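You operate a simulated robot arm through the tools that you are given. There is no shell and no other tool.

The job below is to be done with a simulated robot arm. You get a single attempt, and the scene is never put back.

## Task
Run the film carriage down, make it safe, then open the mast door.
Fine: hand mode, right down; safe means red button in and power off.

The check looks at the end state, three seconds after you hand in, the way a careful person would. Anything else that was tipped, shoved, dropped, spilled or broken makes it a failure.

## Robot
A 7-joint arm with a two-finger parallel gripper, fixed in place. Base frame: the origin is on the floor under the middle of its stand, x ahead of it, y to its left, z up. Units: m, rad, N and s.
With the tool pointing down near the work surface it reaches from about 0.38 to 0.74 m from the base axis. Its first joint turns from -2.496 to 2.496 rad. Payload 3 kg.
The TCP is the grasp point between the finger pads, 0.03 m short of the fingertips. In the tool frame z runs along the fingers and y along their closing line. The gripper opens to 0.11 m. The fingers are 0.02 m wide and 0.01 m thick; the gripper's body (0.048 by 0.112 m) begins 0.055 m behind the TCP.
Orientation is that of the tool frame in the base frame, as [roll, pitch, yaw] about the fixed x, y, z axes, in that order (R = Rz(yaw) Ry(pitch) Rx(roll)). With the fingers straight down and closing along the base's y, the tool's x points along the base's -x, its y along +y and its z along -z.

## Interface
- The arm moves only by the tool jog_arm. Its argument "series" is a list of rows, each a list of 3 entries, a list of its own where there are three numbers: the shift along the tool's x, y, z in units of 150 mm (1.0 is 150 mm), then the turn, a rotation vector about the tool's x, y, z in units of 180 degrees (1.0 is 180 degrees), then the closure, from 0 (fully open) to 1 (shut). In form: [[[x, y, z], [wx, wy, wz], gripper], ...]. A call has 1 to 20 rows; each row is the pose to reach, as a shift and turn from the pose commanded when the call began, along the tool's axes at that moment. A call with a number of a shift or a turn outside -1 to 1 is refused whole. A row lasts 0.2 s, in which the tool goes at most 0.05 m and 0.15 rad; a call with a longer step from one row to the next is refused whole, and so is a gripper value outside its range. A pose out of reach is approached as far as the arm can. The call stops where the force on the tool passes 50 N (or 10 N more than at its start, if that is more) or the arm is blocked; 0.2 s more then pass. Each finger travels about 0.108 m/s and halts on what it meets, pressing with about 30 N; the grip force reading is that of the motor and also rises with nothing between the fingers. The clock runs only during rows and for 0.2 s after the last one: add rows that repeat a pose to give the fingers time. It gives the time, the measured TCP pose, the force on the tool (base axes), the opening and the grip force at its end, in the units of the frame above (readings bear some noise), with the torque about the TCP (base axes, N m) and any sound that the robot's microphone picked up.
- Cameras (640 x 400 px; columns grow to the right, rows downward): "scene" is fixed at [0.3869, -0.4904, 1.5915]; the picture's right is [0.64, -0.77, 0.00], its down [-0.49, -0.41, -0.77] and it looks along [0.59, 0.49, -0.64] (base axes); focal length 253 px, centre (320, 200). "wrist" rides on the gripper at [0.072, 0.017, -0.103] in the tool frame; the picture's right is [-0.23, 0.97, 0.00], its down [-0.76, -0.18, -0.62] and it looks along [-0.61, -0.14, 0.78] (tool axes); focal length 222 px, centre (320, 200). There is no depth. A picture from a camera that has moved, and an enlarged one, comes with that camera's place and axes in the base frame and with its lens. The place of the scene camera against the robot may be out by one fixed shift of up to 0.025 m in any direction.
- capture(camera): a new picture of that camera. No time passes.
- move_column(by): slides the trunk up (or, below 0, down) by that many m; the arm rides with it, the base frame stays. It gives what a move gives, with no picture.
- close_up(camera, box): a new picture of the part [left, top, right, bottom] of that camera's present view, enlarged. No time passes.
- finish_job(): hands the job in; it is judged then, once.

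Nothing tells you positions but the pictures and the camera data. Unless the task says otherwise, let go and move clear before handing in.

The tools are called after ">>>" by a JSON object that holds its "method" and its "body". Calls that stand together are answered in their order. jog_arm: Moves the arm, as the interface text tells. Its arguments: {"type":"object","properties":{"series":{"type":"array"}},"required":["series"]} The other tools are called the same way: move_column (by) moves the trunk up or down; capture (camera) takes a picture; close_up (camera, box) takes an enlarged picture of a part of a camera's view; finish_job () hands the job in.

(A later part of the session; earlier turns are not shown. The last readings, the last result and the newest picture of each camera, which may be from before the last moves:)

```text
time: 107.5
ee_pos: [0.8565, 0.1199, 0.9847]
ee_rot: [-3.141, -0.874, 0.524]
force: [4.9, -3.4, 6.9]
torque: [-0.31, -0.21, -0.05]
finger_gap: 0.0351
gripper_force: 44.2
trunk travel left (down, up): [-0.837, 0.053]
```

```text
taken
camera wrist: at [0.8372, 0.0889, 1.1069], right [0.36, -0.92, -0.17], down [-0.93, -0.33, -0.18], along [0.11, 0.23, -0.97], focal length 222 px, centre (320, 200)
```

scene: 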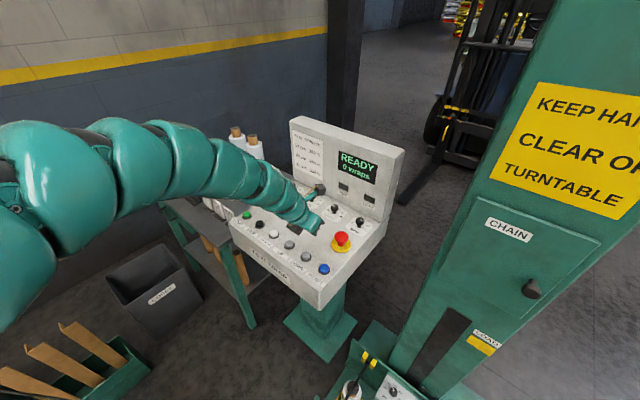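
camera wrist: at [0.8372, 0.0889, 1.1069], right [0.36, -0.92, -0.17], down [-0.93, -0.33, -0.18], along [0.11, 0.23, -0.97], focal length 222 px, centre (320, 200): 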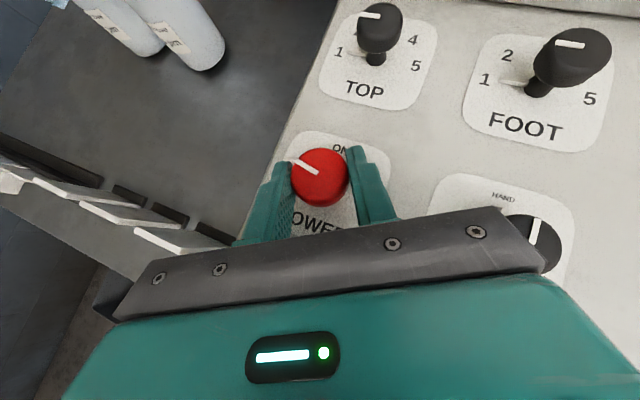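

POWER is within about 8° of OFF. One more short turn to bring it to the stop.

>>> {"method": "jog_arm", "body": {"series": [[[0, 0, 0], [0, 0, 0], 0.6], [[0, 0, 0], [0, 0, 0], 0.27], [[0, 0, -0.1], [0, 0, 0], 0.27], [[0, 0, -0.265], [0, 0, 0], 0.27], [[0.006, -0.032, -0.265], [-0.0275, 0, 0.0231], 0.27], [[0.012, -0.064, -0.265], [-0.055, 0, 0.0461], 0.27], [[0.017, -0.095, -0.265], [-0.0824, 0, 0.0692], 0.27], [[0.017, -0.095, -0.265], [-0.0824, 0, 0.0692], 0.27]]}}

>>> {"method": "jog_arm", "body": {"series": [[[0, 0, 0.1], [0, 0, 0], 0.27], [[0, 0, 0.2], [0, 0, 0], 0.27], [[0, 0, 0.285], [0, 0, 0], 0.27], [[0, 0, 0.285], [0, 0, 0], 0.27]]}}

>>> {"method": "capture", "body": {"camera": "wrist"}}

```text
time: 109.3
ee_pos: [0.8254, 0.1192, 1.0123]
ee_rot: [-3.14, -0.875, 0.179]
force: [-0.3, 0.4, 0.6]
torque: [-0.01, -0.03, -0.02]
finger_gap: 0.08
gripper_force: 0.1
trunk travel left (down, up): [-0.837, 0.053]
```

```text
time: 110.3
ee_pos: [0.8557, 0.1216, 0.9847]
ee_rot: [3.14, -0.872, 0.184]
force: [-0.1, 0.3, 0.5]
torque: [-0.01, 0.0, 0.01]
finger_gap: 0.0805
gripper_force: 0.1
trunk travel left (down, up): [-0.837, 0.053]
```

```text
taken
camera wrist: at [0.8283, 0.1001, 1.1065], right [0.03, -0.98, -0.17], down [-0.98, 0.0, -0.18], along [0.18, 0.18, -0.97], focal length 222 px, centre (320, 200)
```

wrist: 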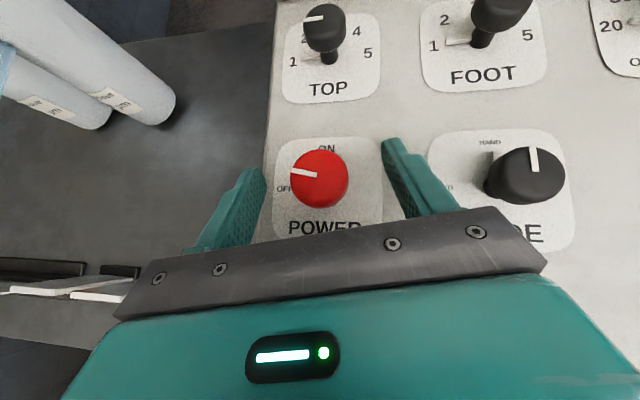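

>>> {"method": "jog_arm", "body": {"series": [[[0, -0.003, 0.005], [0, 0, 0], 0.6], [[0, -0.003, 0.005], [0, 0, 0], 1], [[0, -0.003, 0.005], [0, 0, 0], 1], [[0, -0.003, 0.005], [0, 0, 0], 1]]}}

>>> {"method": "jog_arm", "body": {"series": [[[0, 0.0024, 0], [0.0085, 0, -0.0071], 1], [[0.0001, 0.0049, 0.0001], [0.017, 0, -0.0143], 1], [[0.0002, 0.0073, 0.0003], [0.0255, 0, -0.0214], 1], [[0.0004, 0.0097, 0.0005], [0.034, 0, -0.0286], 1], [[0.0007, 0.0122, 0.0008], [0.0426, 0, -0.0357], 1], [[0.001, 0.0146, 0.0012], [0.0511, 0, -0.0428], 1], [[0.0013, 0.0169, 0.0016], [0.0596, 0, -0.05], 1], [[0.0017, 0.0193, 0.0021], [0.0681, 0, -0.0571], 1]]}}

>>> {"method": "capture", "body": {"camera": "wrist"}}

```text
time: 111.3
ee_pos: [0.8581, 0.1239, 0.9842]
ee_rot: [3.142, -0.874, 0.183]
force: [1.1, -3.6, -0.1]
torque: [-0.15, -0.01, 0.0]
finger_gap: 0.0351
gripper_force: 44.4
trunk travel left (down, up): [-0.837, 0.053]
```

```text
time: 113.1
ee_pos: [0.8588, 0.1216, 0.9848]
ee_rot: [3.139, -0.872, 0.463]
force: [0.5, -6.0, -3.8]
torque: [0.23, -0.49, -0.54]
finger_gap: 0.0352
gripper_force: 45.0
trunk travel left (down, up): [-0.837, 0.053]
```

```text
taken
camera wrist: at [0.8374, 0.0919, 1.1058], right [0.3, -0.94, -0.17], down [-0.94, -0.27, -0.18], along [0.13, 0.22, -0.97], focal length 222 px, centre (320, 200)
```

wrist: 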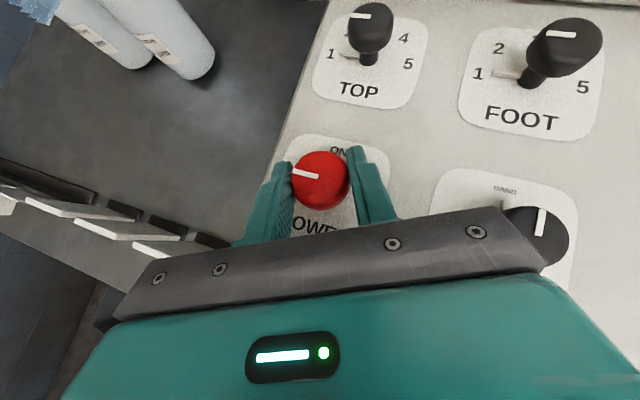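

The pointer is exactly at OFF and on its stop (torque 0.54 N·m). I'll release, retract up, and then look toward the mast door.

>>> {"method": "jog_arm", "body": {"series": [[[0, 0, 0], [0, 0, 0], 0.6], [[0, 0, 0], [0, 0, 0], 0.27], [[0, 0, -0.1], [0, 0, 0], 0.27], [[0, 0, -0.3], [0, 0, 0], 0.27], [[0.1, 0, -0.4], [0, 0, 0], 0.27]]}}

>>> {"method": "move_column", "body": {"by": 0.05}}

>>> {"method": "capture", "body": {"camera": "wrist"}}

>>> {"method": "capture", "body": {"camera": "scene"}}

```text
time: 114.3
ee_pos: [0.8235, 0.1068, 1.0374]
ee_rot: [3.14, -0.874, 0.464]
force: [-0.1, 0.2, 0.2]
torque: [-0.02, 0.01, 0.05]
finger_gap: 0.0801
gripper_force: 0.1
trunk travel left (down, up): [-0.837, 0.053]
```

```text
time: 115.2
ee_pos: [0.824, 0.1053, 1.0867]
ee_rot: [-3.141, -0.873, 0.462]
force: [0.1, 0.2, 1.3]
torque: [0.0, 0.0, 0.0]
finger_gap: 0.0804
gripper_force: 0.1
trunk travel left (down, up): [-0.887, 0.003]
```

```text
taken
camera wrist: at [0.8023, 0.0754, 1.2078], right [0.3, -0.94, -0.17], down [-0.94, -0.27, -0.18], along [0.12, 0.22, -0.97], focal length 222 px, centre (320, 200)
```

wrist: 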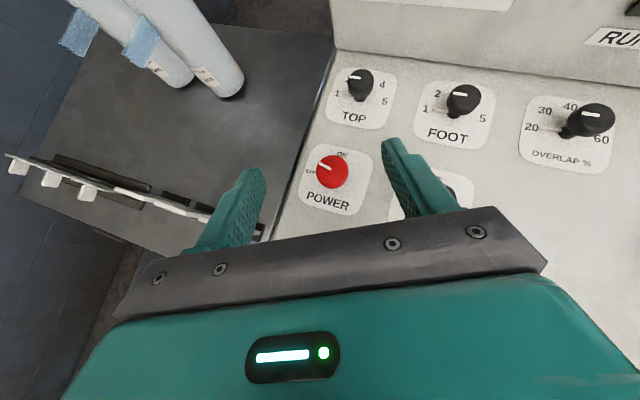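

```text
taken
```

scene: 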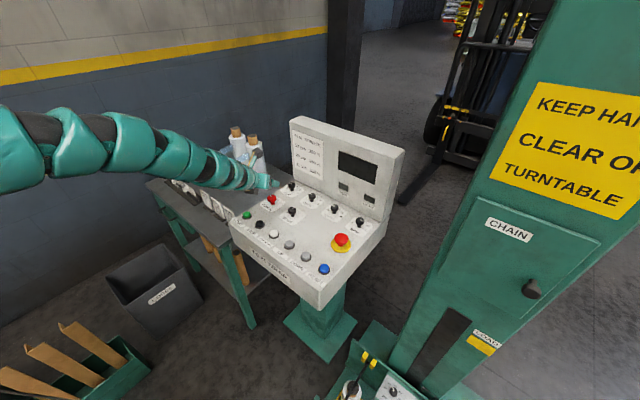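

The console is safe: POWER at OFF, red button in, MODE at HAND. Now I'll study the mast door.

>>> {"method": "close_up", "body": {"camera": "scene", "box": [440, 190, 632, 310]}}

>>> {"method": "close_up", "body": {"camera": "scene", "box": [500, 265, 564, 305]}}

>>> {"method": "close_up", "body": {"camera": "scene", "box": [400, 280, 592, 400]}}

```text
3.33 times, centred on (536, 250) of scene
camera zoom: at [0.3869, -0.4904, 1.5915], right [0.64, -0.77, 0.0], down [-0.49, -0.41, -0.77], along [0.59, 0.49, -0.64], focal length 845 px, centre (-400, 33)
```

zoom: 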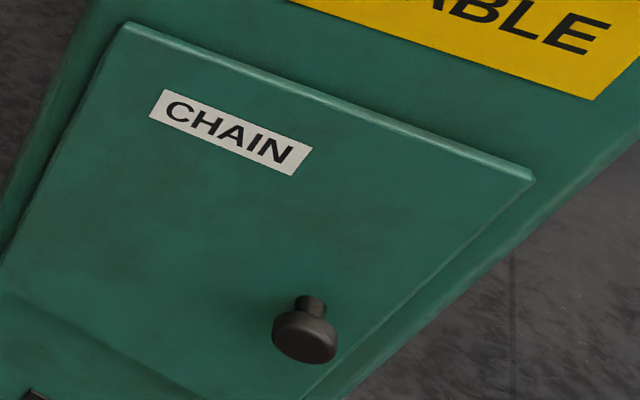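

```text
10.00 times, centred on (532, 285) of scene
camera zoom: at [0.3869, -0.4904, 1.5915], right [0.64, -0.77, 0.0], down [-0.49, -0.41, -0.77], along [0.59, 0.49, -0.64], focal length 2534 px, centre (-1800, -650)
```

zoom: 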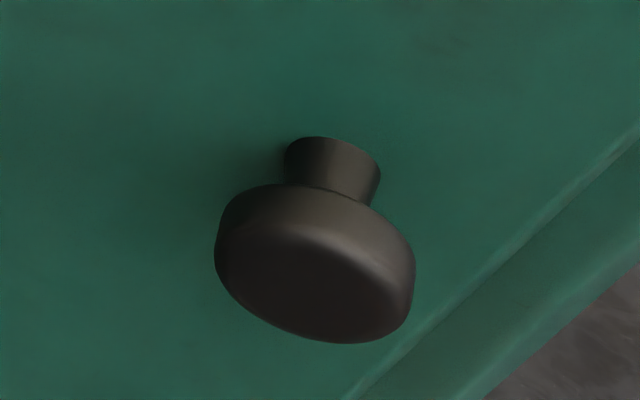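

```text
3.33 times, centred on (496, 340) of scene
camera zoom: at [0.3869, -0.4904, 1.5915], right [0.64, -0.77, 0.0], down [-0.49, -0.41, -0.77], along [0.59, 0.49, -0.64], focal length 845 px, centre (-267, -267)
```

zoom: 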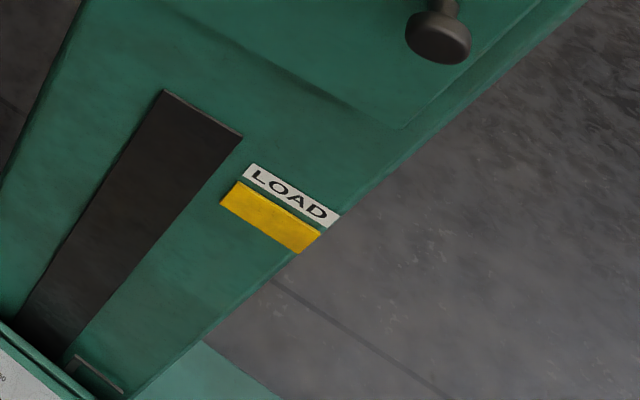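

The mast face is close to the plane x≈0.87, facing the robot. The door spans y −0.676 to −0.501 and z 1.06 to 1.30, hinged on the left, with a mushroom knob at about (0.844, −0.650, 1.167). I'll work the arm round to that side, staying above the console.

>>> {"method": "jog_arm", "body": {"series": [[[-0.048, 0.191, -0.07], [-0.0218, 0, 0.0183], 0.27], [[-0.095, 0.382, -0.14], [-0.0436, 0, 0.0366], 0.27], [[-0.143, 0.573, -0.21], [-0.0654, 0, 0.0549], 0.27], [[-0.19, 0.764, -0.279], [-0.0872, 0, 0.0732], 0.27]]}}

>>> {"method": "jog_arm", "body": {"series": [[[-0.02, 0.24, -0.02], [-0.0218, 0, 0.0183], 0.27], [[-0.04, 0.48, -0.04], [-0.0436, 0, 0.0366], 0.27], [[-0.06, 0.72, -0.06], [-0.0654, 0, 0.0549], 0.27], [[-0.08, 0.95, -0.08], [-0.0872, 0, 0.0732], 0.27], [[-0.08, 0.95, -0.08], [-0.0872, 0, 0.0732], 0.27]]}}

>>> {"method": "capture", "body": {"camera": "scene"}}

```text
time: 116.2
ee_pos: [0.8302, -0.0209, 1.0913]
ee_rot: [3.141, -0.873, 0.103]
force: [-0.6, 0.0, -0.5]
torque: [0.0, -0.04, 0.0]
finger_gap: 0.0802
gripper_force: 0.0
trunk travel left (down, up): [-0.887, 0.003]
```

```text
time: 117.4
ee_pos: [0.8137, -0.1461, 1.0627]
ee_rot: [3.102, -0.767, -0.188]
force: [0.7, -0.2, 0.5]
torque: [0.02, 0.02, 0.0]
finger_gap: 0.0801
gripper_force: 0.0
out of reach, approached as far as the arm can: row 1, 2, 3, 4
trunk travel left (down, up): [-0.887, 0.003]
```

```text
taken
```

scene: 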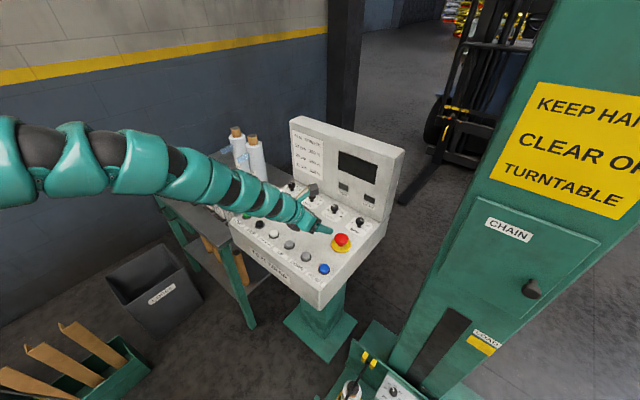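

The arm ended a bit off the asked pose. I'll raise the tilt toward horizontal and swing the heading to the right, checking as I go.

>>> {"method": "jog_arm", "body": {"series": [[[0.06, 0.1, -0.05], [-0.0089, 0.0333, 0.0069], 0.27], [[0.12, 0.25, -0.1], [-0.0178, 0.0667, 0.0137], 0.27], [[0.18, 0.4, -0.15], [-0.0267, 0.1, 0.0206], 0.27], [[0.24, 0.55, -0.2], [-0.0356, 0.1333, 0.0274], 0.27], [[0.293, 0.698, -0.246], [-0.0445, 0.1667, 0.0343], 0.27], [[0.293, 0.698, -0.246], [-0.0445, 0.1667, 0.0343], 0.27]]}}

>>> {"method": "capture", "body": {"camera": "scene"}}

>>> {"method": "capture", "body": {"camera": "wrist"}}

```text
time: 118.8
ee_pos: [0.8427, -0.2558, 1.1187]
ee_rot: [-2.919, -1.393, -0.642]
force: [0.0, -0.1, -0.7]
torque: [0.05, 0.0, -0.02]
finger_gap: 0.0805
gripper_force: 0.1
out of reach, approached as far as the arm can: row 1, 2, 3, 4, 5, 6
trunk travel left (down, up): [-0.887, 0.003]
```

```text
taken
```

scene: 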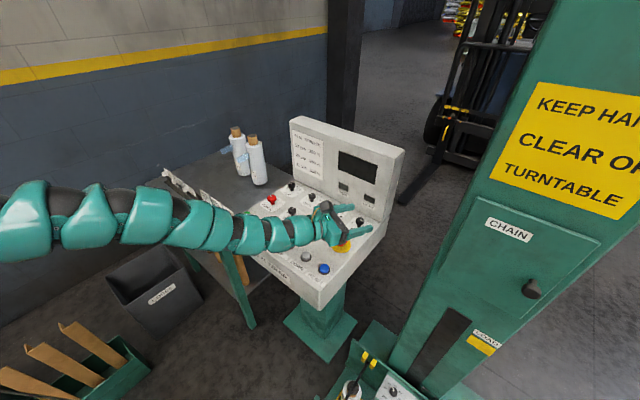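

```text
taken
camera wrist: at [0.7535, -0.2367, 1.2064], right [-0.43, -0.86, -0.26], down [-0.6, 0.49, -0.64], along [0.68, -0.12, -0.73], focal length 222 px, centre (320, 200)
```

wrist: 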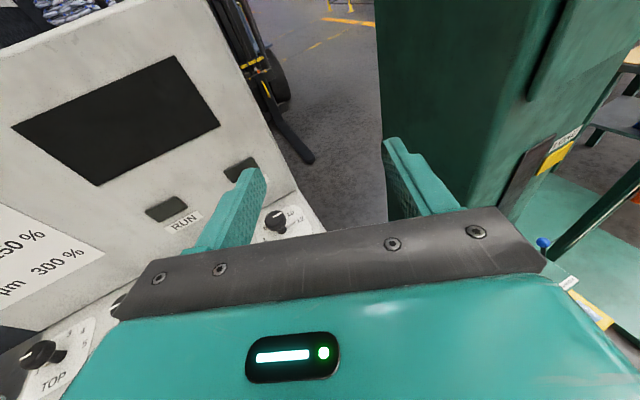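

The tool is now near horizontal. I need to know how far the arm really reaches, so I'll extend along the tool axis through the open gap between the console and the mast.

>>> {"method": "jog_arm", "body": {"series": [[[0, 0, 0.1], [0, 0, 0], 0.27], [[0, 0, 0.2], [0, 0, 0], 0.27], [[0, 0, 0.3], [0, 0, 0], 0.27], [[0, 0, 0.4], [0, 0, 0], 0.27], [[0, 0, 0.5], [0, 0, 0], 0.27], [[0, 0, 0.5], [0, 0, 0], 0.27]]}}

>>> {"method": "capture", "body": {"camera": "scene"}}

>>> {"method": "capture", "body": {"camera": "wrist"}}

```text
time: 120.2
ee_pos: [0.911, -0.2865, 1.1061]
ee_rot: [-2.921, -1.39, -0.639]
force: [-0.2, 0.1, -0.3]
torque: [0.0, 0.02, -0.01]
finger_gap: 0.0802
gripper_force: 0.0
trunk travel left (down, up): [-0.887, 0.003]
```

```text
taken
```

scene: 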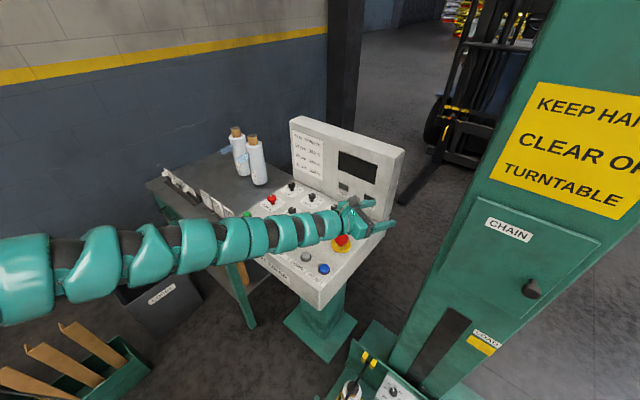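

```text
taken
camera wrist: at [0.8219, -0.2692, 1.194], right [-0.43, -0.86, -0.26], down [-0.6, 0.49, -0.63], along [0.68, -0.12, -0.73], focal length 222 px, centre (320, 200)
```

wrist: 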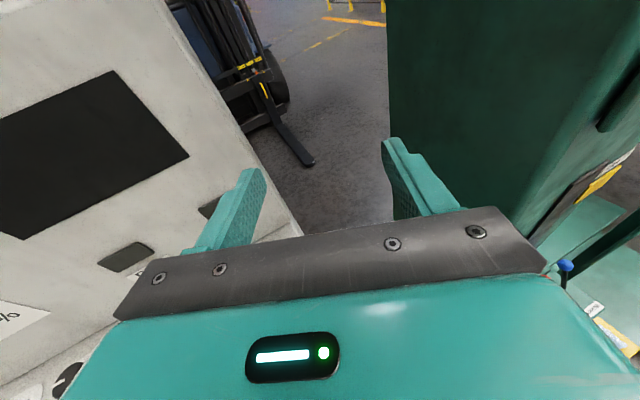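

The arm reached r≈0.955 with no limit flagged. I'll pull back and swing round toward the mast, keeping in front of its face.

>>> {"method": "jog_arm", "body": {"series": [[[0, 0, -0.17], [0, 0, 0], 0.27], [[0, 0, -0.34], [0, 0, 0], 0.27], [[0, 0, -0.5], [0, 0, 0], 0.27], [[0.06, 0.25, -0.51], [-0.0147, 0.0005, 0.0026], 0.27], [[0.11, 0.5, -0.515], [-0.0293, 0.001, 0.0051], 0.27], [[0.169, 0.735, -0.521], [-0.044, 0.0015, 0.0077], 0.27], [[0.169, 0.735, -0.521], [-0.044, 0.0015, 0.0077], 0.27]]}}

>>> {"method": "capture", "body": {"camera": "wrist"}}

>>> {"method": "capture", "body": {"camera": "scene"}}

```text
time: 121.8
ee_pos: [0.8262, -0.3568, 1.1213]
ee_rot: [-2.924, -1.394, -0.776]
force: [-0.4, 0.4, -0.4]
torque: [-0.04, 0.01, -0.03]
finger_gap: 0.0804
gripper_force: 0.0
out of reach, approached as far as the arm can: row 3, 4, 5, 6, 7
trunk travel left (down, up): [-0.887, 0.003]
```

```text
taken
camera wrist: at [0.74, -0.3262, 1.209], right [-0.55, -0.79, -0.26], down [-0.52, 0.57, -0.63], along [0.65, -0.21, -0.73], focal length 222 px, centre (320, 200)
```

wrist: 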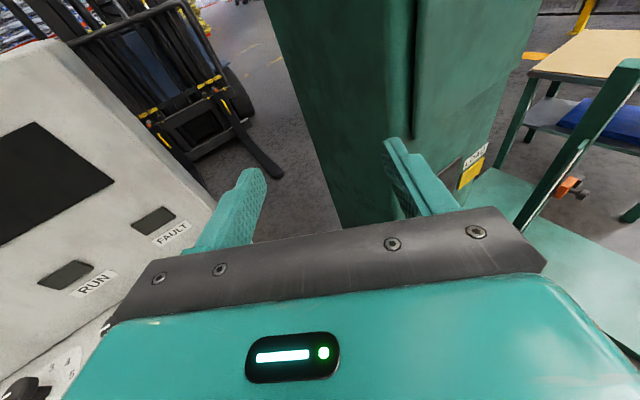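

```text
taken
```

scene: 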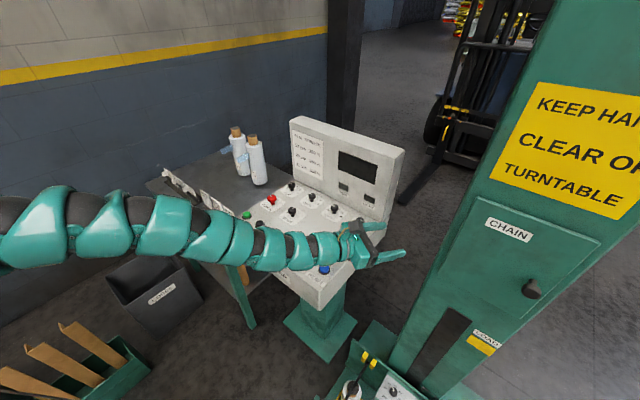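

The arm has an inner limit too, so I must keep r between about 0.9 and the outer limit. Continuing round the arc toward the door.

>>> {"method": "jog_arm", "body": {"series": [[[0.048, 0.19, 0.045], [-0.0082, 0.0003, 0.0015], 0.27], [[0.096, 0.38, 0.09], [-0.0164, 0.0006, 0.003], 0.27], [[0.144, 0.57, 0.13], [-0.0245, 0.0009, 0.0045], 0.27], [[0.192, 0.759, 0.173], [-0.0327, 0.0012, 0.006], 0.27], [[0.192, 0.759, 0.173], [-0.0327, 0.0012, 0.006], 0.27]]}}

>>> {"method": "capture", "body": {"camera": "wrist"}}

>>> {"method": "capture", "body": {"camera": "scene"}}

```text
time: 123.0
ee_pos: [0.8028, -0.4739, 1.1293]
ee_rot: [-2.919, -1.392, -0.884]
force: [-0.7, 0.0, 0.2]
torque: [0.03, 0.02, 0.02]
finger_gap: 0.0801
gripper_force: 0.1
out of reach, approached as far as the arm can: row 1, 2, 3, 4, 5
trunk travel left (down, up): [-0.887, 0.003]
```

```text
taken
camera wrist: at [0.7201, -0.4348, 1.2169], right [-0.63, -0.73, -0.26], down [-0.46, 0.62, -0.63], along [0.63, -0.28, -0.73], focal length 222 px, centre (320, 200)
```

wrist: 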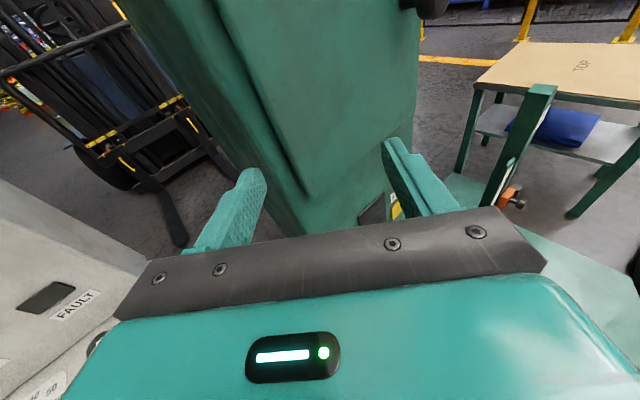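

```text
taken
```

scene: 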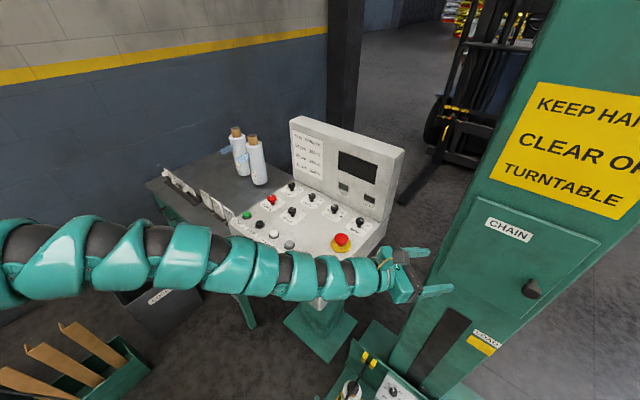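

Now I'll roll the tool +90° so the fingers close vertically. That grips the knob top and bottom and lets the door swing freely in the grip.

>>> {"method": "jog_arm", "body": {"series": [[[0, 0, 0], [0, 0, 0.0455], 0.27], [[0, 0, 0], [0, 0, 0.091], 0.27], [[0, 0, 0], [0, 0, 0.1365], 0.27], [[0, 0, 0], [0, 0, 0.182], 0.27], [[0, 0, 0], [0, 0, 0.2275], 0.27], [[0, 0, 0], [0, 0, 0.273], 0.27], [[0, 0, 0], [0, 0, 0.3185], 0.27], [[0, 0, 0], [0, 0, 0.364], 0.27], [[0, 0, 0], [0, 0, 0.4095], 0.27], [[0, 0, 0], [0, 0, 0.455], 0.27], [[0, 0, 0], [0, 0, 0.5], 0.27], [[0, 0, 0], [0, 0, 0.5], 0.27]]}}

>>> {"method": "capture", "body": {"camera": "wrist"}}

>>> {"method": "capture", "body": {"camera": "scene"}}

```text
time: 125.6
ee_pos: [0.804, -0.4733, 1.1295]
ee_rot: [-1.747, 0.039, -2.24]
force: [0.6, 0.4, 1.3]
torque: [-0.01, 0.0, -0.02]
finger_gap: 0.0805
gripper_force: 0.0
trunk travel left (down, up): [-0.887, 0.003]
```

```text
taken
camera wrist: at [0.6777, -0.4663, 1.1274], right [0.03, 0.32, -0.95], down [0.01, 0.95, 0.32], along [1.0, -0.02, 0.03], focal length 222 px, centre (320, 200)
```

wrist: 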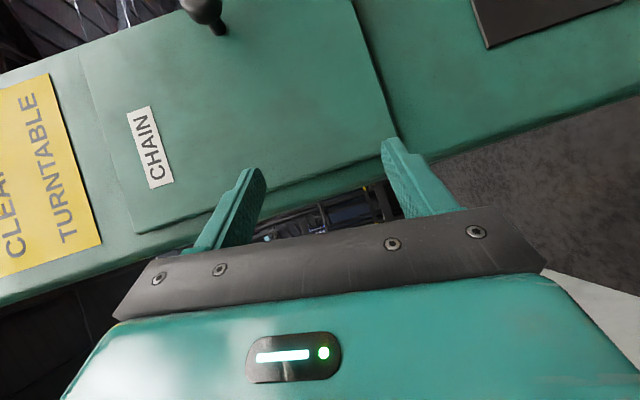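

```text
taken
```

scene: 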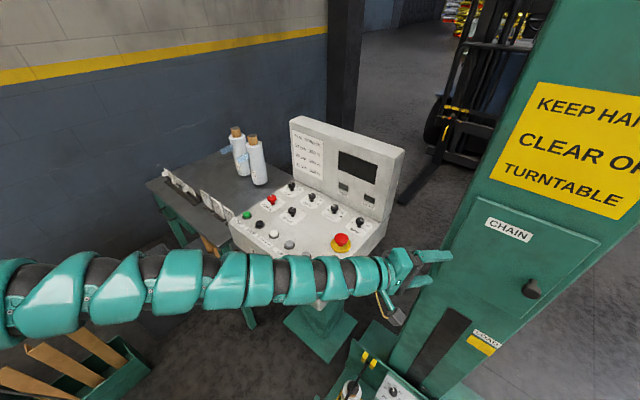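

The camera now faces the door squarely. I'll zoom in on the knob and door edges.

>>> {"method": "close_up", "body": {"camera": "wrist", "box": [120, 0, 280, 100]}}

>>> {"method": "close_up", "body": {"camera": "wrist", "box": [60, 0, 460, 250]}}

>>> {"method": "close_up", "body": {"camera": "scene", "box": [380, 220, 572, 340]}}

```text
4.00 times, centred on (200, 50) of wrist
camera zoom: at [0.6777, -0.4663, 1.1274], right [0.03, 0.32, -0.95], down [0.01, 0.95, 0.32], along [1.0, -0.02, 0.03], focal length 888 px, centre (800, 800)
```

zoom: 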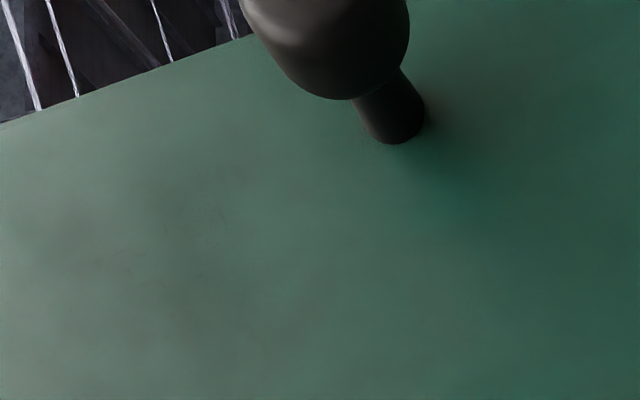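

```text
1.60 times, centred on (260, 125) of wrist
camera zoom: at [0.6777, -0.4663, 1.1274], right [0.03, 0.32, -0.95], down [0.01, 0.95, 0.32], along [1.0, -0.02, 0.03], focal length 355 px, centre (416, 320)
```

zoom: 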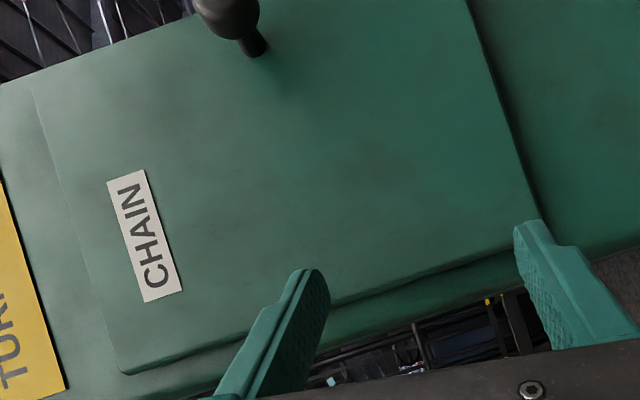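

```text
3.33 times, centred on (476, 280) of scene
camera zoom: at [0.3869, -0.4904, 1.5915], right [0.64, -0.77, 0.0], down [-0.49, -0.41, -0.77], along [0.59, 0.49, -0.64], focal length 845 px, centre (-200, -67)
```

zoom: 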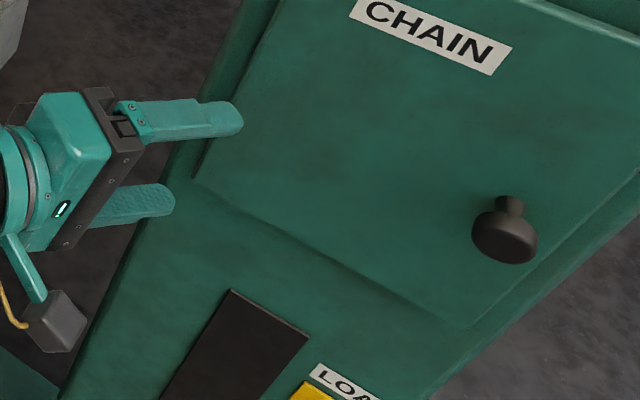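

The knob's axis is at about y≈−0.645, z≈1.171, with the head near x≈0.842. I'll move to a standoff on the approach line and watch the reach.

>>> {"method": "jog_arm", "body": {"series": [[[0.146, -0.092, 0.059], [0, 0, 0], 0.27], [[0.292, -0.184, 0.118], [0, 0, 0], 0.27], [[0.437, -0.275, 0.177], [0, 0, 0], 0.27], [[0.583, -0.367, 0.236], [0, 0, 0], 0.27], [[0.729, -0.459, 0.295], [0, 0, 0], 0.27], [[0.729, -0.459, 0.295], [0, 0, 0], 0.27]]}}

>>> {"method": "capture", "body": {"camera": "wrist"}}

>>> {"method": "capture", "body": {"camera": "scene"}}

```text
time: 127.0
ee_pos: [0.7787, -0.5982, 1.1842]
ee_rot: [-1.747, 0.04, -2.239]
force: [0.6, 0.6, 0.8]
torque: [-0.02, -0.02, 0.0]
finger_gap: 0.0802
gripper_force: 0.1
out of reach, approached as far as the arm can: row 1, 2, 3
trunk travel left (down, up): [-0.887, 0.003]
```

```text
taken
camera wrist: at [0.6511, -0.5909, 1.1831], right [0.03, 0.31, -0.95], down [0.01, 0.95, 0.31], along [1.0, -0.02, 0.03], focal length 222 px, centre (320, 200)
```

wrist: 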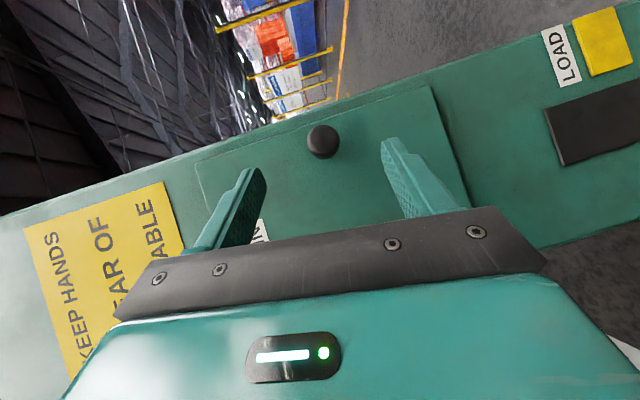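

```text
taken
```

scene: 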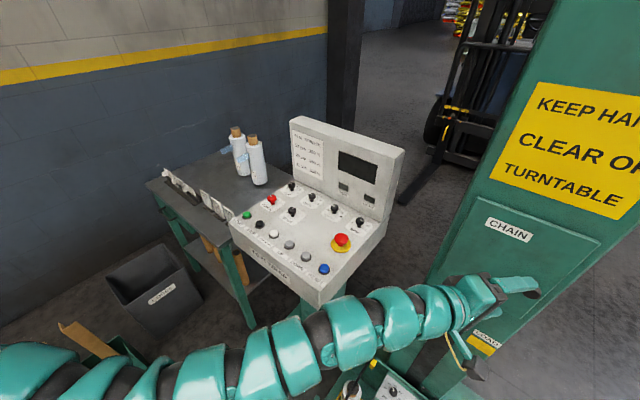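

The knob is centred between the fingers, at about (0.842, −0.642, 1.171). I'll advance 64 mm along the tool axis.

>>> {"method": "jog_arm", "body": {"series": [[[-0.02, 0.002, 0.1], [0, 0, 0], 0.27], [[-0.04, 0.004, 0.2], [0, 0, 0], 0.27], [[-0.04, 0.004, 0.3], [0, 0, 0], 0.27], [[-0.04, 0.004, 0.38], [0, 0, 0], 0.27], [[-0.04, 0.004, 0.427], [0, 0, 0], 0.27], [[-0.04, 0.004, 0.427], [0, 0, 0], 0.27]]}}

>>> {"method": "capture", "body": {"camera": "wrist"}}

>>> {"method": "close_up", "body": {"camera": "scene", "box": [440, 230, 600, 330]}}

```text
time: 128.4
ee_pos: [0.831, -0.6314, 1.1745]
ee_rot: [-1.748, 0.037, -2.238]
force: [-0.1, -0.7, 0.1]
torque: [0.01, 0.0, 0.01]
finger_gap: 0.0805
gripper_force: 0.0
trunk travel left (down, up): [-0.887, 0.003]
```

```text
taken
camera wrist: at [0.7042, -0.6232, 1.1724], right [0.03, 0.31, -0.95], down [0.01, 0.95, 0.31], along [1.0, -0.02, 0.03], focal length 222 px, centre (320, 200)
```

wrist: 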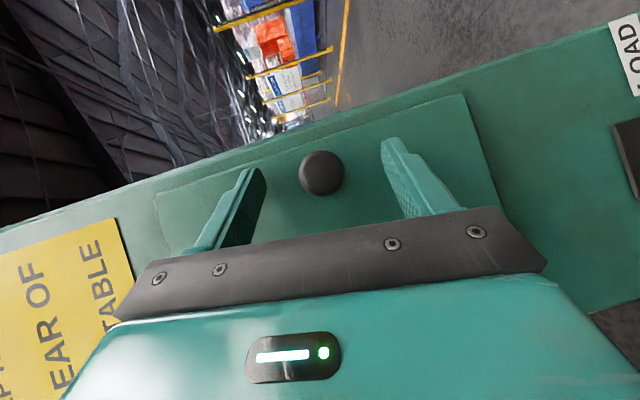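

```text
4.00 times, centred on (520, 280) of scene
camera zoom: at [0.3869, -0.4904, 1.5915], right [0.64, -0.77, 0.0], down [-0.49, -0.41, -0.77], along [0.59, 0.49, -0.64], focal length 1014 px, centre (-480, -120)
```

zoom: 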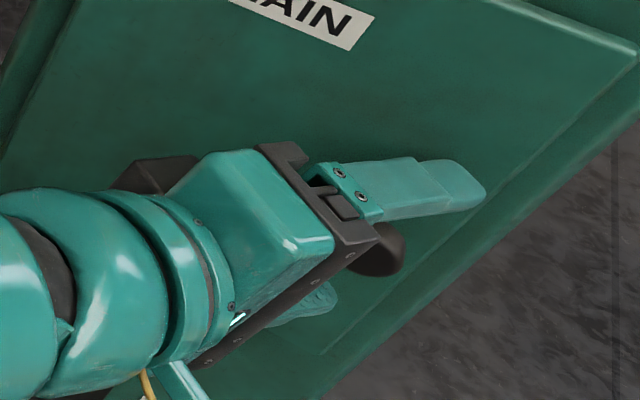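

The knob is between the fingers, and there was no contact on the way. Closing.

>>> {"method": "jog_arm", "body": {"series": [[[0, 0, 0], [0, 0, 0], 0.5], [[0, 0, 0], [0, 0, 0], 0.8], [[0, 0, 0], [0, 0, 0], 1], [[0, 0, 0], [0, 0, 0], 1], [[0, 0, 0], [0, 0, 0], 1]]}}

>>> {"method": "capture", "body": {"camera": "wrist"}}

```text
time: 129.6
ee_pos: [0.8308, -0.6322, 1.1733]
ee_rot: [-1.749, 0.039, -2.24]
force: [-2.4, 1.6, -3.8]
torque: [0.1, 0.23, 0.19]
finger_gap: 0.027
gripper_force: 44.9
trunk travel left (down, up): [-0.887, 0.003]
```

```text
taken
camera wrist: at [0.7043, -0.623, 1.1717], right [0.03, 0.31, -0.95], down [0.01, 0.95, 0.31], along [1.0, -0.02, 0.02], focal length 222 px, centre (320, 200)
```

wrist: 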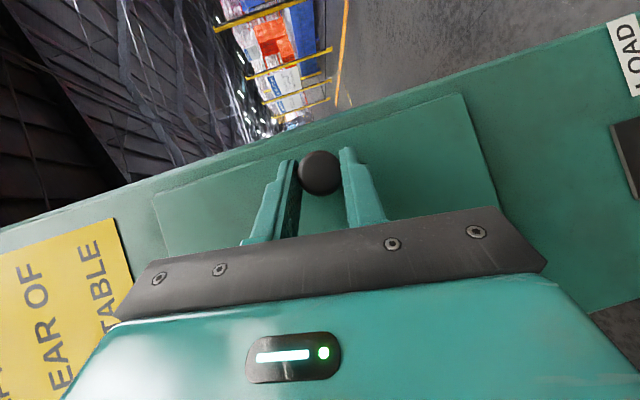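

Gripped: the gap is 27 mm on the knob. I'll pull gently along the door's arc for the first few degrees and watch the force.

>>> {"method": "jog_arm", "body": {"series": [[[0.009, 0.003, -0.019], [0, 0, 0], 1], [[0.017, 0.006, -0.038], [0, 0, 0], 1], [[0.026, 0.009, -0.056], [0, 0, 0], 1], [[0.034, 0.012, -0.075], [0, 0, 0], 1]]}}

>>> {"method": "capture", "body": {"camera": "wrist"}}

>>> {"method": "close_up", "body": {"camera": "scene", "box": [440, 190, 632, 310]}}

```text
time: 130.6
ee_pos: [0.8205, -0.628, 1.1735]
ee_rot: [-1.749, 0.039, -2.238]
force: [7.8, -3.9, -1.1]
torque: [-0.18, 0.36, -1.25]
finger_gap: 0.0274
gripper_force: 45.3
trunk travel left (down, up): [-0.887, 0.003]
```

```text
taken
camera wrist: at [0.6936, -0.6204, 1.1718], right [0.03, 0.31, -0.95], down [0.01, 0.95, 0.31], along [1.0, -0.02, 0.02], focal length 222 px, centre (320, 200)
```

wrist: 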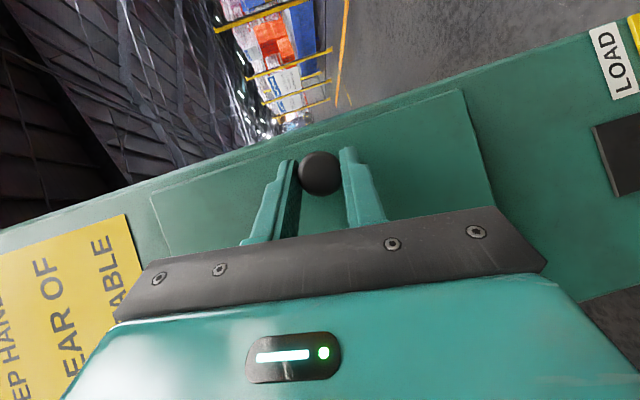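

```text
3.33 times, centred on (536, 250) of scene
camera zoom: at [0.3869, -0.4904, 1.5915], right [0.64, -0.77, 0.0], down [-0.49, -0.41, -0.77], along [0.59, 0.49, -0.64], focal length 845 px, centre (-400, 33)
```

zoom: 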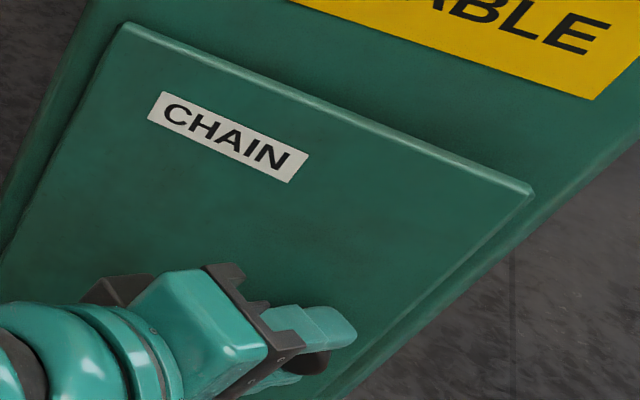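

The door is opening with low force. I'll continue along the arc to about 25°.

>>> {"method": "jog_arm", "body": {"series": [[[0.014, 0.0065, -0.039], [0, 0, 0], 1], [[0.028, 0.013, -0.078], [0, 0, 0], 1], [[0.039, 0.02, -0.118], [0, 0, 0], 1], [[0.049, 0.026, -0.158], [0, 0, 0], 1], [[0.056, 0.033, -0.199], [0, 0, 0], 1], [[0.062, 0.04, -0.24], [0, 0, 0], 1], [[0.065, 0.048, -0.281], [0, 0, 0], 1], [[0.068, 0.055, -0.322], [0, 0, 0], 1]]}}

>>> {"method": "capture", "body": {"camera": "wrist"}}

>>> {"method": "capture", "body": {"camera": "scene"}}

```text
time: 132.4
ee_pos: [0.7746, -0.607, 1.1746]
ee_rot: [-1.749, 0.039, -2.238]
force: [1.9, -8.8, 1.3]
torque: [-0.18, 0.01, -1.12]
finger_gap: 0.027
gripper_force: 44.8
trunk travel left (down, up): [-0.887, 0.003]
```

```text
taken
camera wrist: at [0.6483, -0.599, 1.172], right [0.03, 0.31, -0.95], down [0.01, 0.95, 0.32], along [1.0, -0.02, 0.02], focal length 222 px, centre (320, 200)
```

wrist: 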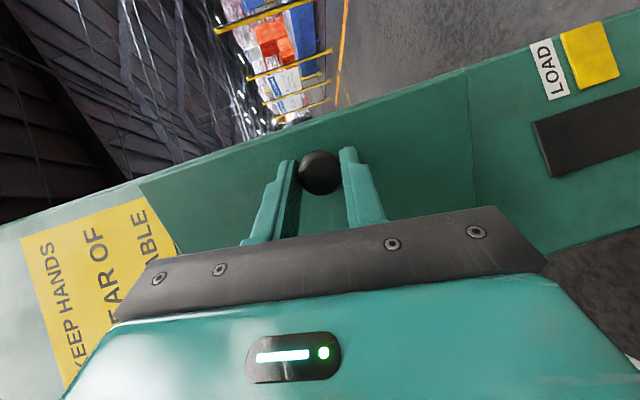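

```text
taken
```

scene: 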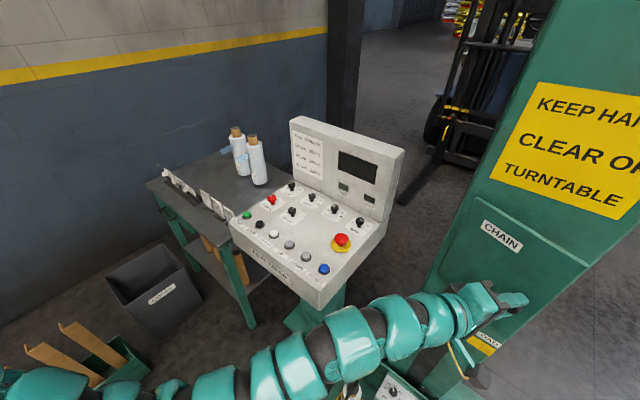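

The door is at about 25°. I'll continue to about 40° and watch for the inner reach limit.

>>> {"method": "jog_arm", "body": {"series": [[[0, 0.007, -0.041], [0, 0, 0], 1], [[-0.001, 0.015, -0.082], [0, 0, 0], 1], [[-0.005, 0.022, -0.123], [0, 0, 0], 1], [[-0.01, 0.03, -0.164], [0, 0, 0], 1], [[-0.018, 0.037, -0.205], [0, 0, 0], 1], [[-0.026, 0.045, -0.245], [0, 0, 0], 1]]}}

>>> {"method": "capture", "body": {"camera": "wrist"}}

>>> {"method": "close_up", "body": {"camera": "scene", "box": [440, 190, 632, 310]}}

```text
time: 133.8
ee_pos: [0.746, -0.579, 1.1723]
ee_rot: [-1.749, 0.038, -2.239]
force: [-0.2, -8.0, 7.4]
torque: [-0.34, -0.11, -1.07]
finger_gap: 0.027
gripper_force: 44.3
trunk travel left (down, up): [-0.887, 0.003]
```

```text
taken
camera wrist: at [0.6198, -0.5722, 1.1723], right [0.03, 0.31, -0.95], down [0.01, 0.95, 0.31], along [1.0, -0.02, 0.03], focal length 222 px, centre (320, 200)
```

wrist: 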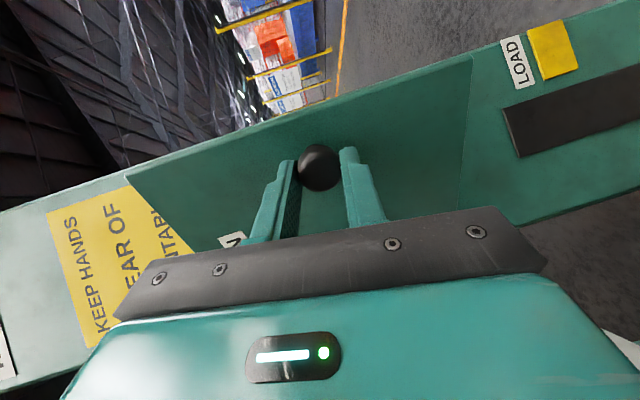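

```text
3.33 times, centred on (536, 250) of scene
camera zoom: at [0.3869, -0.4904, 1.5915], right [0.64, -0.77, 0.0], down [-0.49, -0.41, -0.77], along [0.59, 0.49, -0.64], focal length 845 px, centre (-400, 33)
```

zoom: 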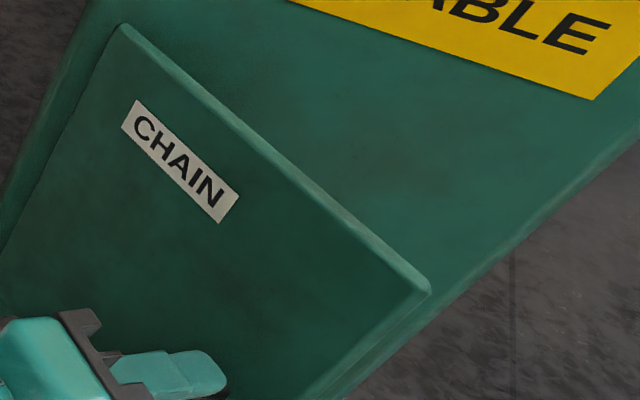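

The door is at 40°. From here I'll turn the tool's heading together with the door, which also keeps the wrist inside the reachable band.

>>> {"method": "jog_arm", "body": {"series": [[[-0.012, 0.006, -0.032], [0.0004, 0.0109, 0.0019], 1], [[-0.024, 0.012, -0.063], [0.0009, 0.0219, 0.0039], 1], [[-0.038, 0.018, -0.094], [0.0013, 0.0328, 0.0058], 1], [[-0.052, 0.024, -0.125], [0.0017, 0.0437, 0.0078], 1], [[-0.069, 0.03, -0.155], [0.0022, 0.0547, 0.0097], 1], [[-0.086, 0.036, -0.184], [0.0026, 0.0656, 0.0117], 1], [[-0.104, 0.042, -0.213], [0.003, 0.0765, 0.0136], 1], [[-0.123, 0.048, -0.241], [0.0035, 0.0874, 0.0156], 1], [[-0.143, 0.053, -0.268], [0.0039, 0.0984, 0.0175], 1], [[-0.164, 0.059, -0.294], [0.0044, 0.1093, 0.0195], 1]]}}

>>> {"method": "capture", "body": {"camera": "wrist"}}

>>> {"method": "capture", "body": {"camera": "scene"}}

```text
time: 136.0
ee_pos: [0.7247, -0.5321, 1.1739]
ee_rot: [-1.749, 0.042, -2.587]
force: [-20.4, -0.3, -7.7]
torque: [-0.08, -0.08, 0.79]
finger_gap: 0.027
gripper_force: 45.1
trunk travel left (down, up): [-0.887, 0.003]
```

```text
taken
camera wrist: at [0.6078, -0.4817, 1.1723], right [0.14, 0.29, -0.95], down [0.33, 0.89, 0.32], along [0.93, -0.36, 0.03], focal length 222 px, centre (320, 200)
```

wrist: 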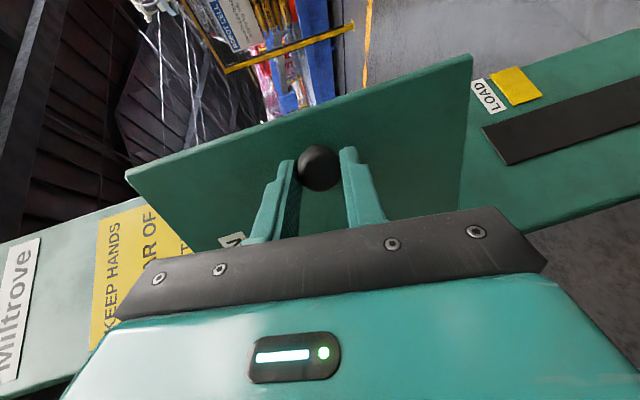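

```text
taken
```

scene: 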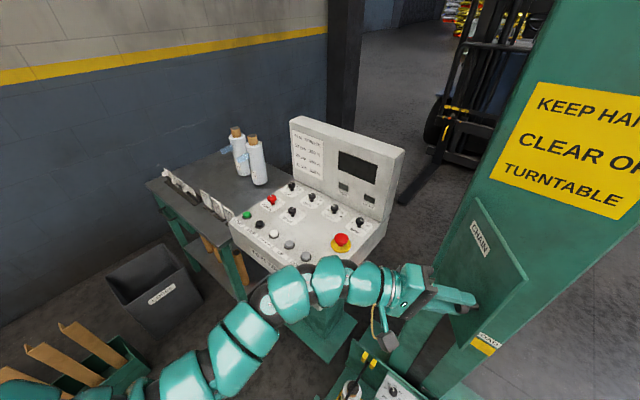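

The door is at about 60° with a moderate side force, so the knob's radius is slightly larger than I assumed. I'll correct for that and continue to about 84°.

>>> {"method": "jog_arm", "body": {"series": [[[0.0005, 0.006, -0.036], [0.0005, 0.0109, 0.002], 1], [[0.001, 0.013, -0.072], [0.0009, 0.0219, 0.0039], 1], [[-0.013, 0.02, -0.104], [0.0014, 0.0328, 0.0059], 1], [[-0.029, 0.026, -0.135], [0.0019, 0.0437, 0.0079], 1], [[-0.045, 0.032, -0.166], [0.0023, 0.0546, 0.0099], 1], [[-0.063, 0.038, -0.196], [0.0028, 0.0656, 0.0118], 1], [[-0.082, 0.044, -0.225], [0.0033, 0.0765, 0.0138], 1], [[-0.101, 0.05, -0.254], [0.0037, 0.0874, 0.0158], 1]]}}

>>> {"method": "capture", "body": {"camera": "wrist"}}

>>> {"method": "capture", "body": {"camera": "scene"}}

```text
time: 137.8
ee_pos: [0.7187, -0.4913, 1.1733]
ee_rot: [-1.747, 0.04, -2.867]
force: [-14.9, 4.7, -13.8]
torque: [-0.02, -0.02, 0.69]
finger_gap: 0.027
gripper_force: 44.9
trunk travel left (down, up): [-0.887, 0.003]
```

```text
taken
camera wrist: at [0.6207, -0.4113, 1.1721], right [0.21, 0.24, -0.95], down [0.56, 0.76, 0.31], along [0.8, -0.6, 0.03], focal length 222 px, centre (320, 200)
```

wrist: 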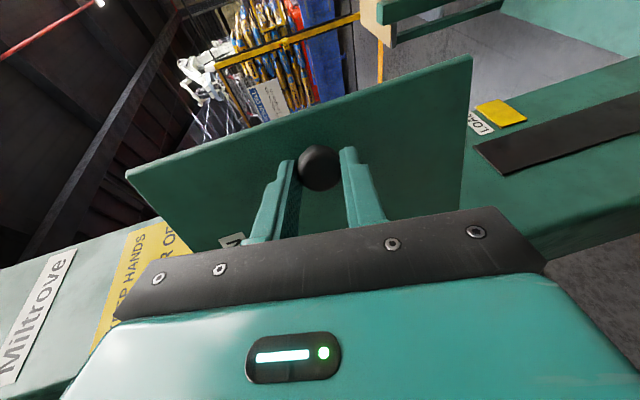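

```text
taken
```

scene: 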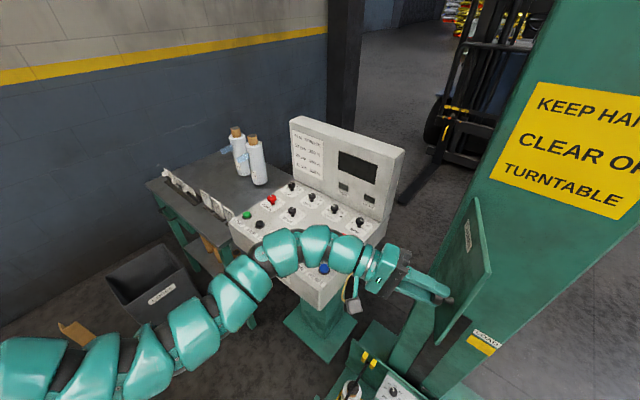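

The door is at about 76°, with the arm clear of the console. I'll continue the last 12°.

>>> {"method": "jog_arm", "body": {"series": [[[-0.006, 0.006, -0.034], [0.0004, 0.0109, 0.0019], 1], [[-0.013, 0.013, -0.069], [0.0009, 0.0219, 0.0039], 1], [[-0.027, 0.019, -0.1], [0.0013, 0.0328, 0.0058], 1], [[-0.042, 0.025, -0.132], [0.0018, 0.0437, 0.0078], 1], [[-0.058, 0.031, -0.162], [0.0022, 0.0547, 0.0097], 1], [[-0.076, 0.037, -0.193], [0.0027, 0.0656, 0.0117], 1]]}}

>>> {"method": "capture", "body": {"camera": "wrist"}}

>>> {"method": "capture", "body": {"camera": "scene"}}

```text
time: 139.2
ee_pos: [0.7222, -0.4606, 1.1737]
ee_rot: [-1.746, 0.041, -3.08]
force: [-13.7, 2.0, -5.9]
torque: [0.12, -0.07, -0.15]
finger_gap: 0.027
gripper_force: 45.4
trunk travel left (down, up): [-0.887, 0.003]
```

```text
taken
camera wrist: at [0.643, -0.3609, 1.172], right [0.25, 0.19, -0.95], down [0.71, 0.63, 0.31], along [0.66, -0.75, 0.03], focal length 222 px, centre (320, 200)
```

wrist: 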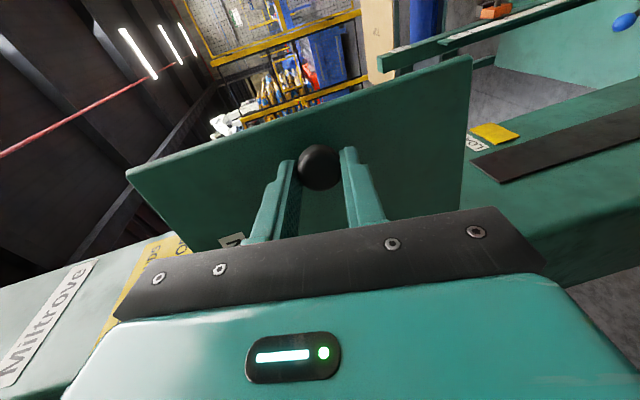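

```text
taken
```

scene: 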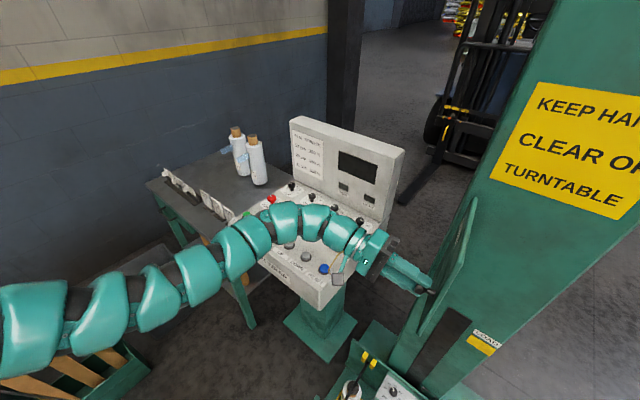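

The door is open to about 88°. I'll open the fingers, hold still for a moment to see that the door stays, then back straight off.

>>> {"method": "jog_arm", "body": {"series": [[[0, 0, 0], [0, 0, 0], 0.6], [[0, 0, 0], [0, 0, 0], 0.3], [[0, 0, 0], [0, 0, 0], 0.27], [[0, 0, -0.05], [0, 0, 0], 0.27], [[0, 0, -0.12], [0, 0, 0], 0.27], [[0, 0, -0.2], [0, 0, 0], 0.27], [[0, 0, -0.3], [0, 0, 0], 0.27], [[0, 0, -0.4], [0, 0, 0], 0.27]]}}

>>> {"method": "capture", "body": {"camera": "wrist"}}

>>> {"method": "capture", "body": {"camera": "scene"}}

```text
time: 141.0
ee_pos: [0.7174, -0.4019, 1.1844]
ee_rot: [-1.745, 0.039, -3.076]
force: [1.1, 0.1, -0.6]
torque: [0.02, 0.01, -0.01]
finger_gap: 0.0804
gripper_force: 0.2
trunk travel left (down, up): [-0.887, 0.003]
```

```text
taken
camera wrist: at [0.6389, -0.3019, 1.1828], right [0.25, 0.19, -0.95], down [0.71, 0.63, 0.31], along [0.66, -0.75, 0.03], focal length 222 px, centre (320, 200)
```

wrist: 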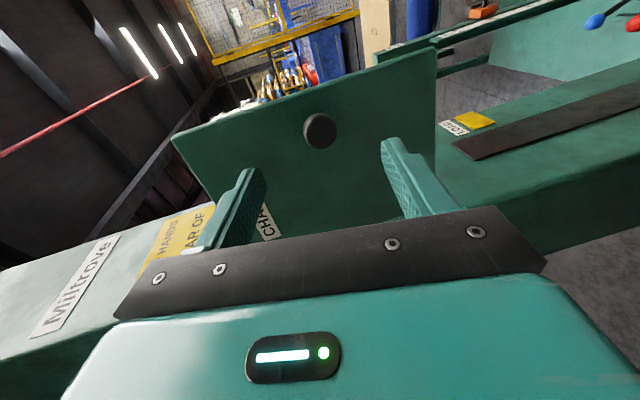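

```text
taken
```

scene: 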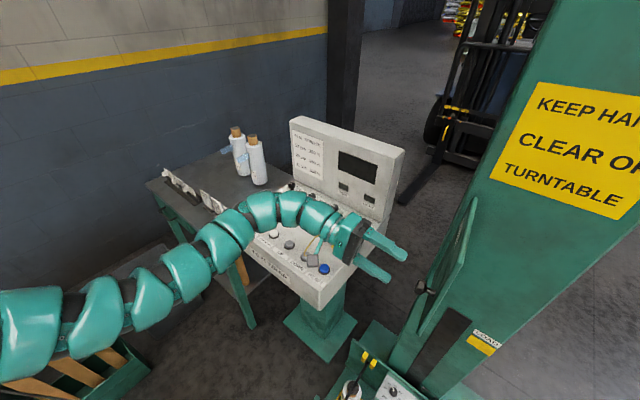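

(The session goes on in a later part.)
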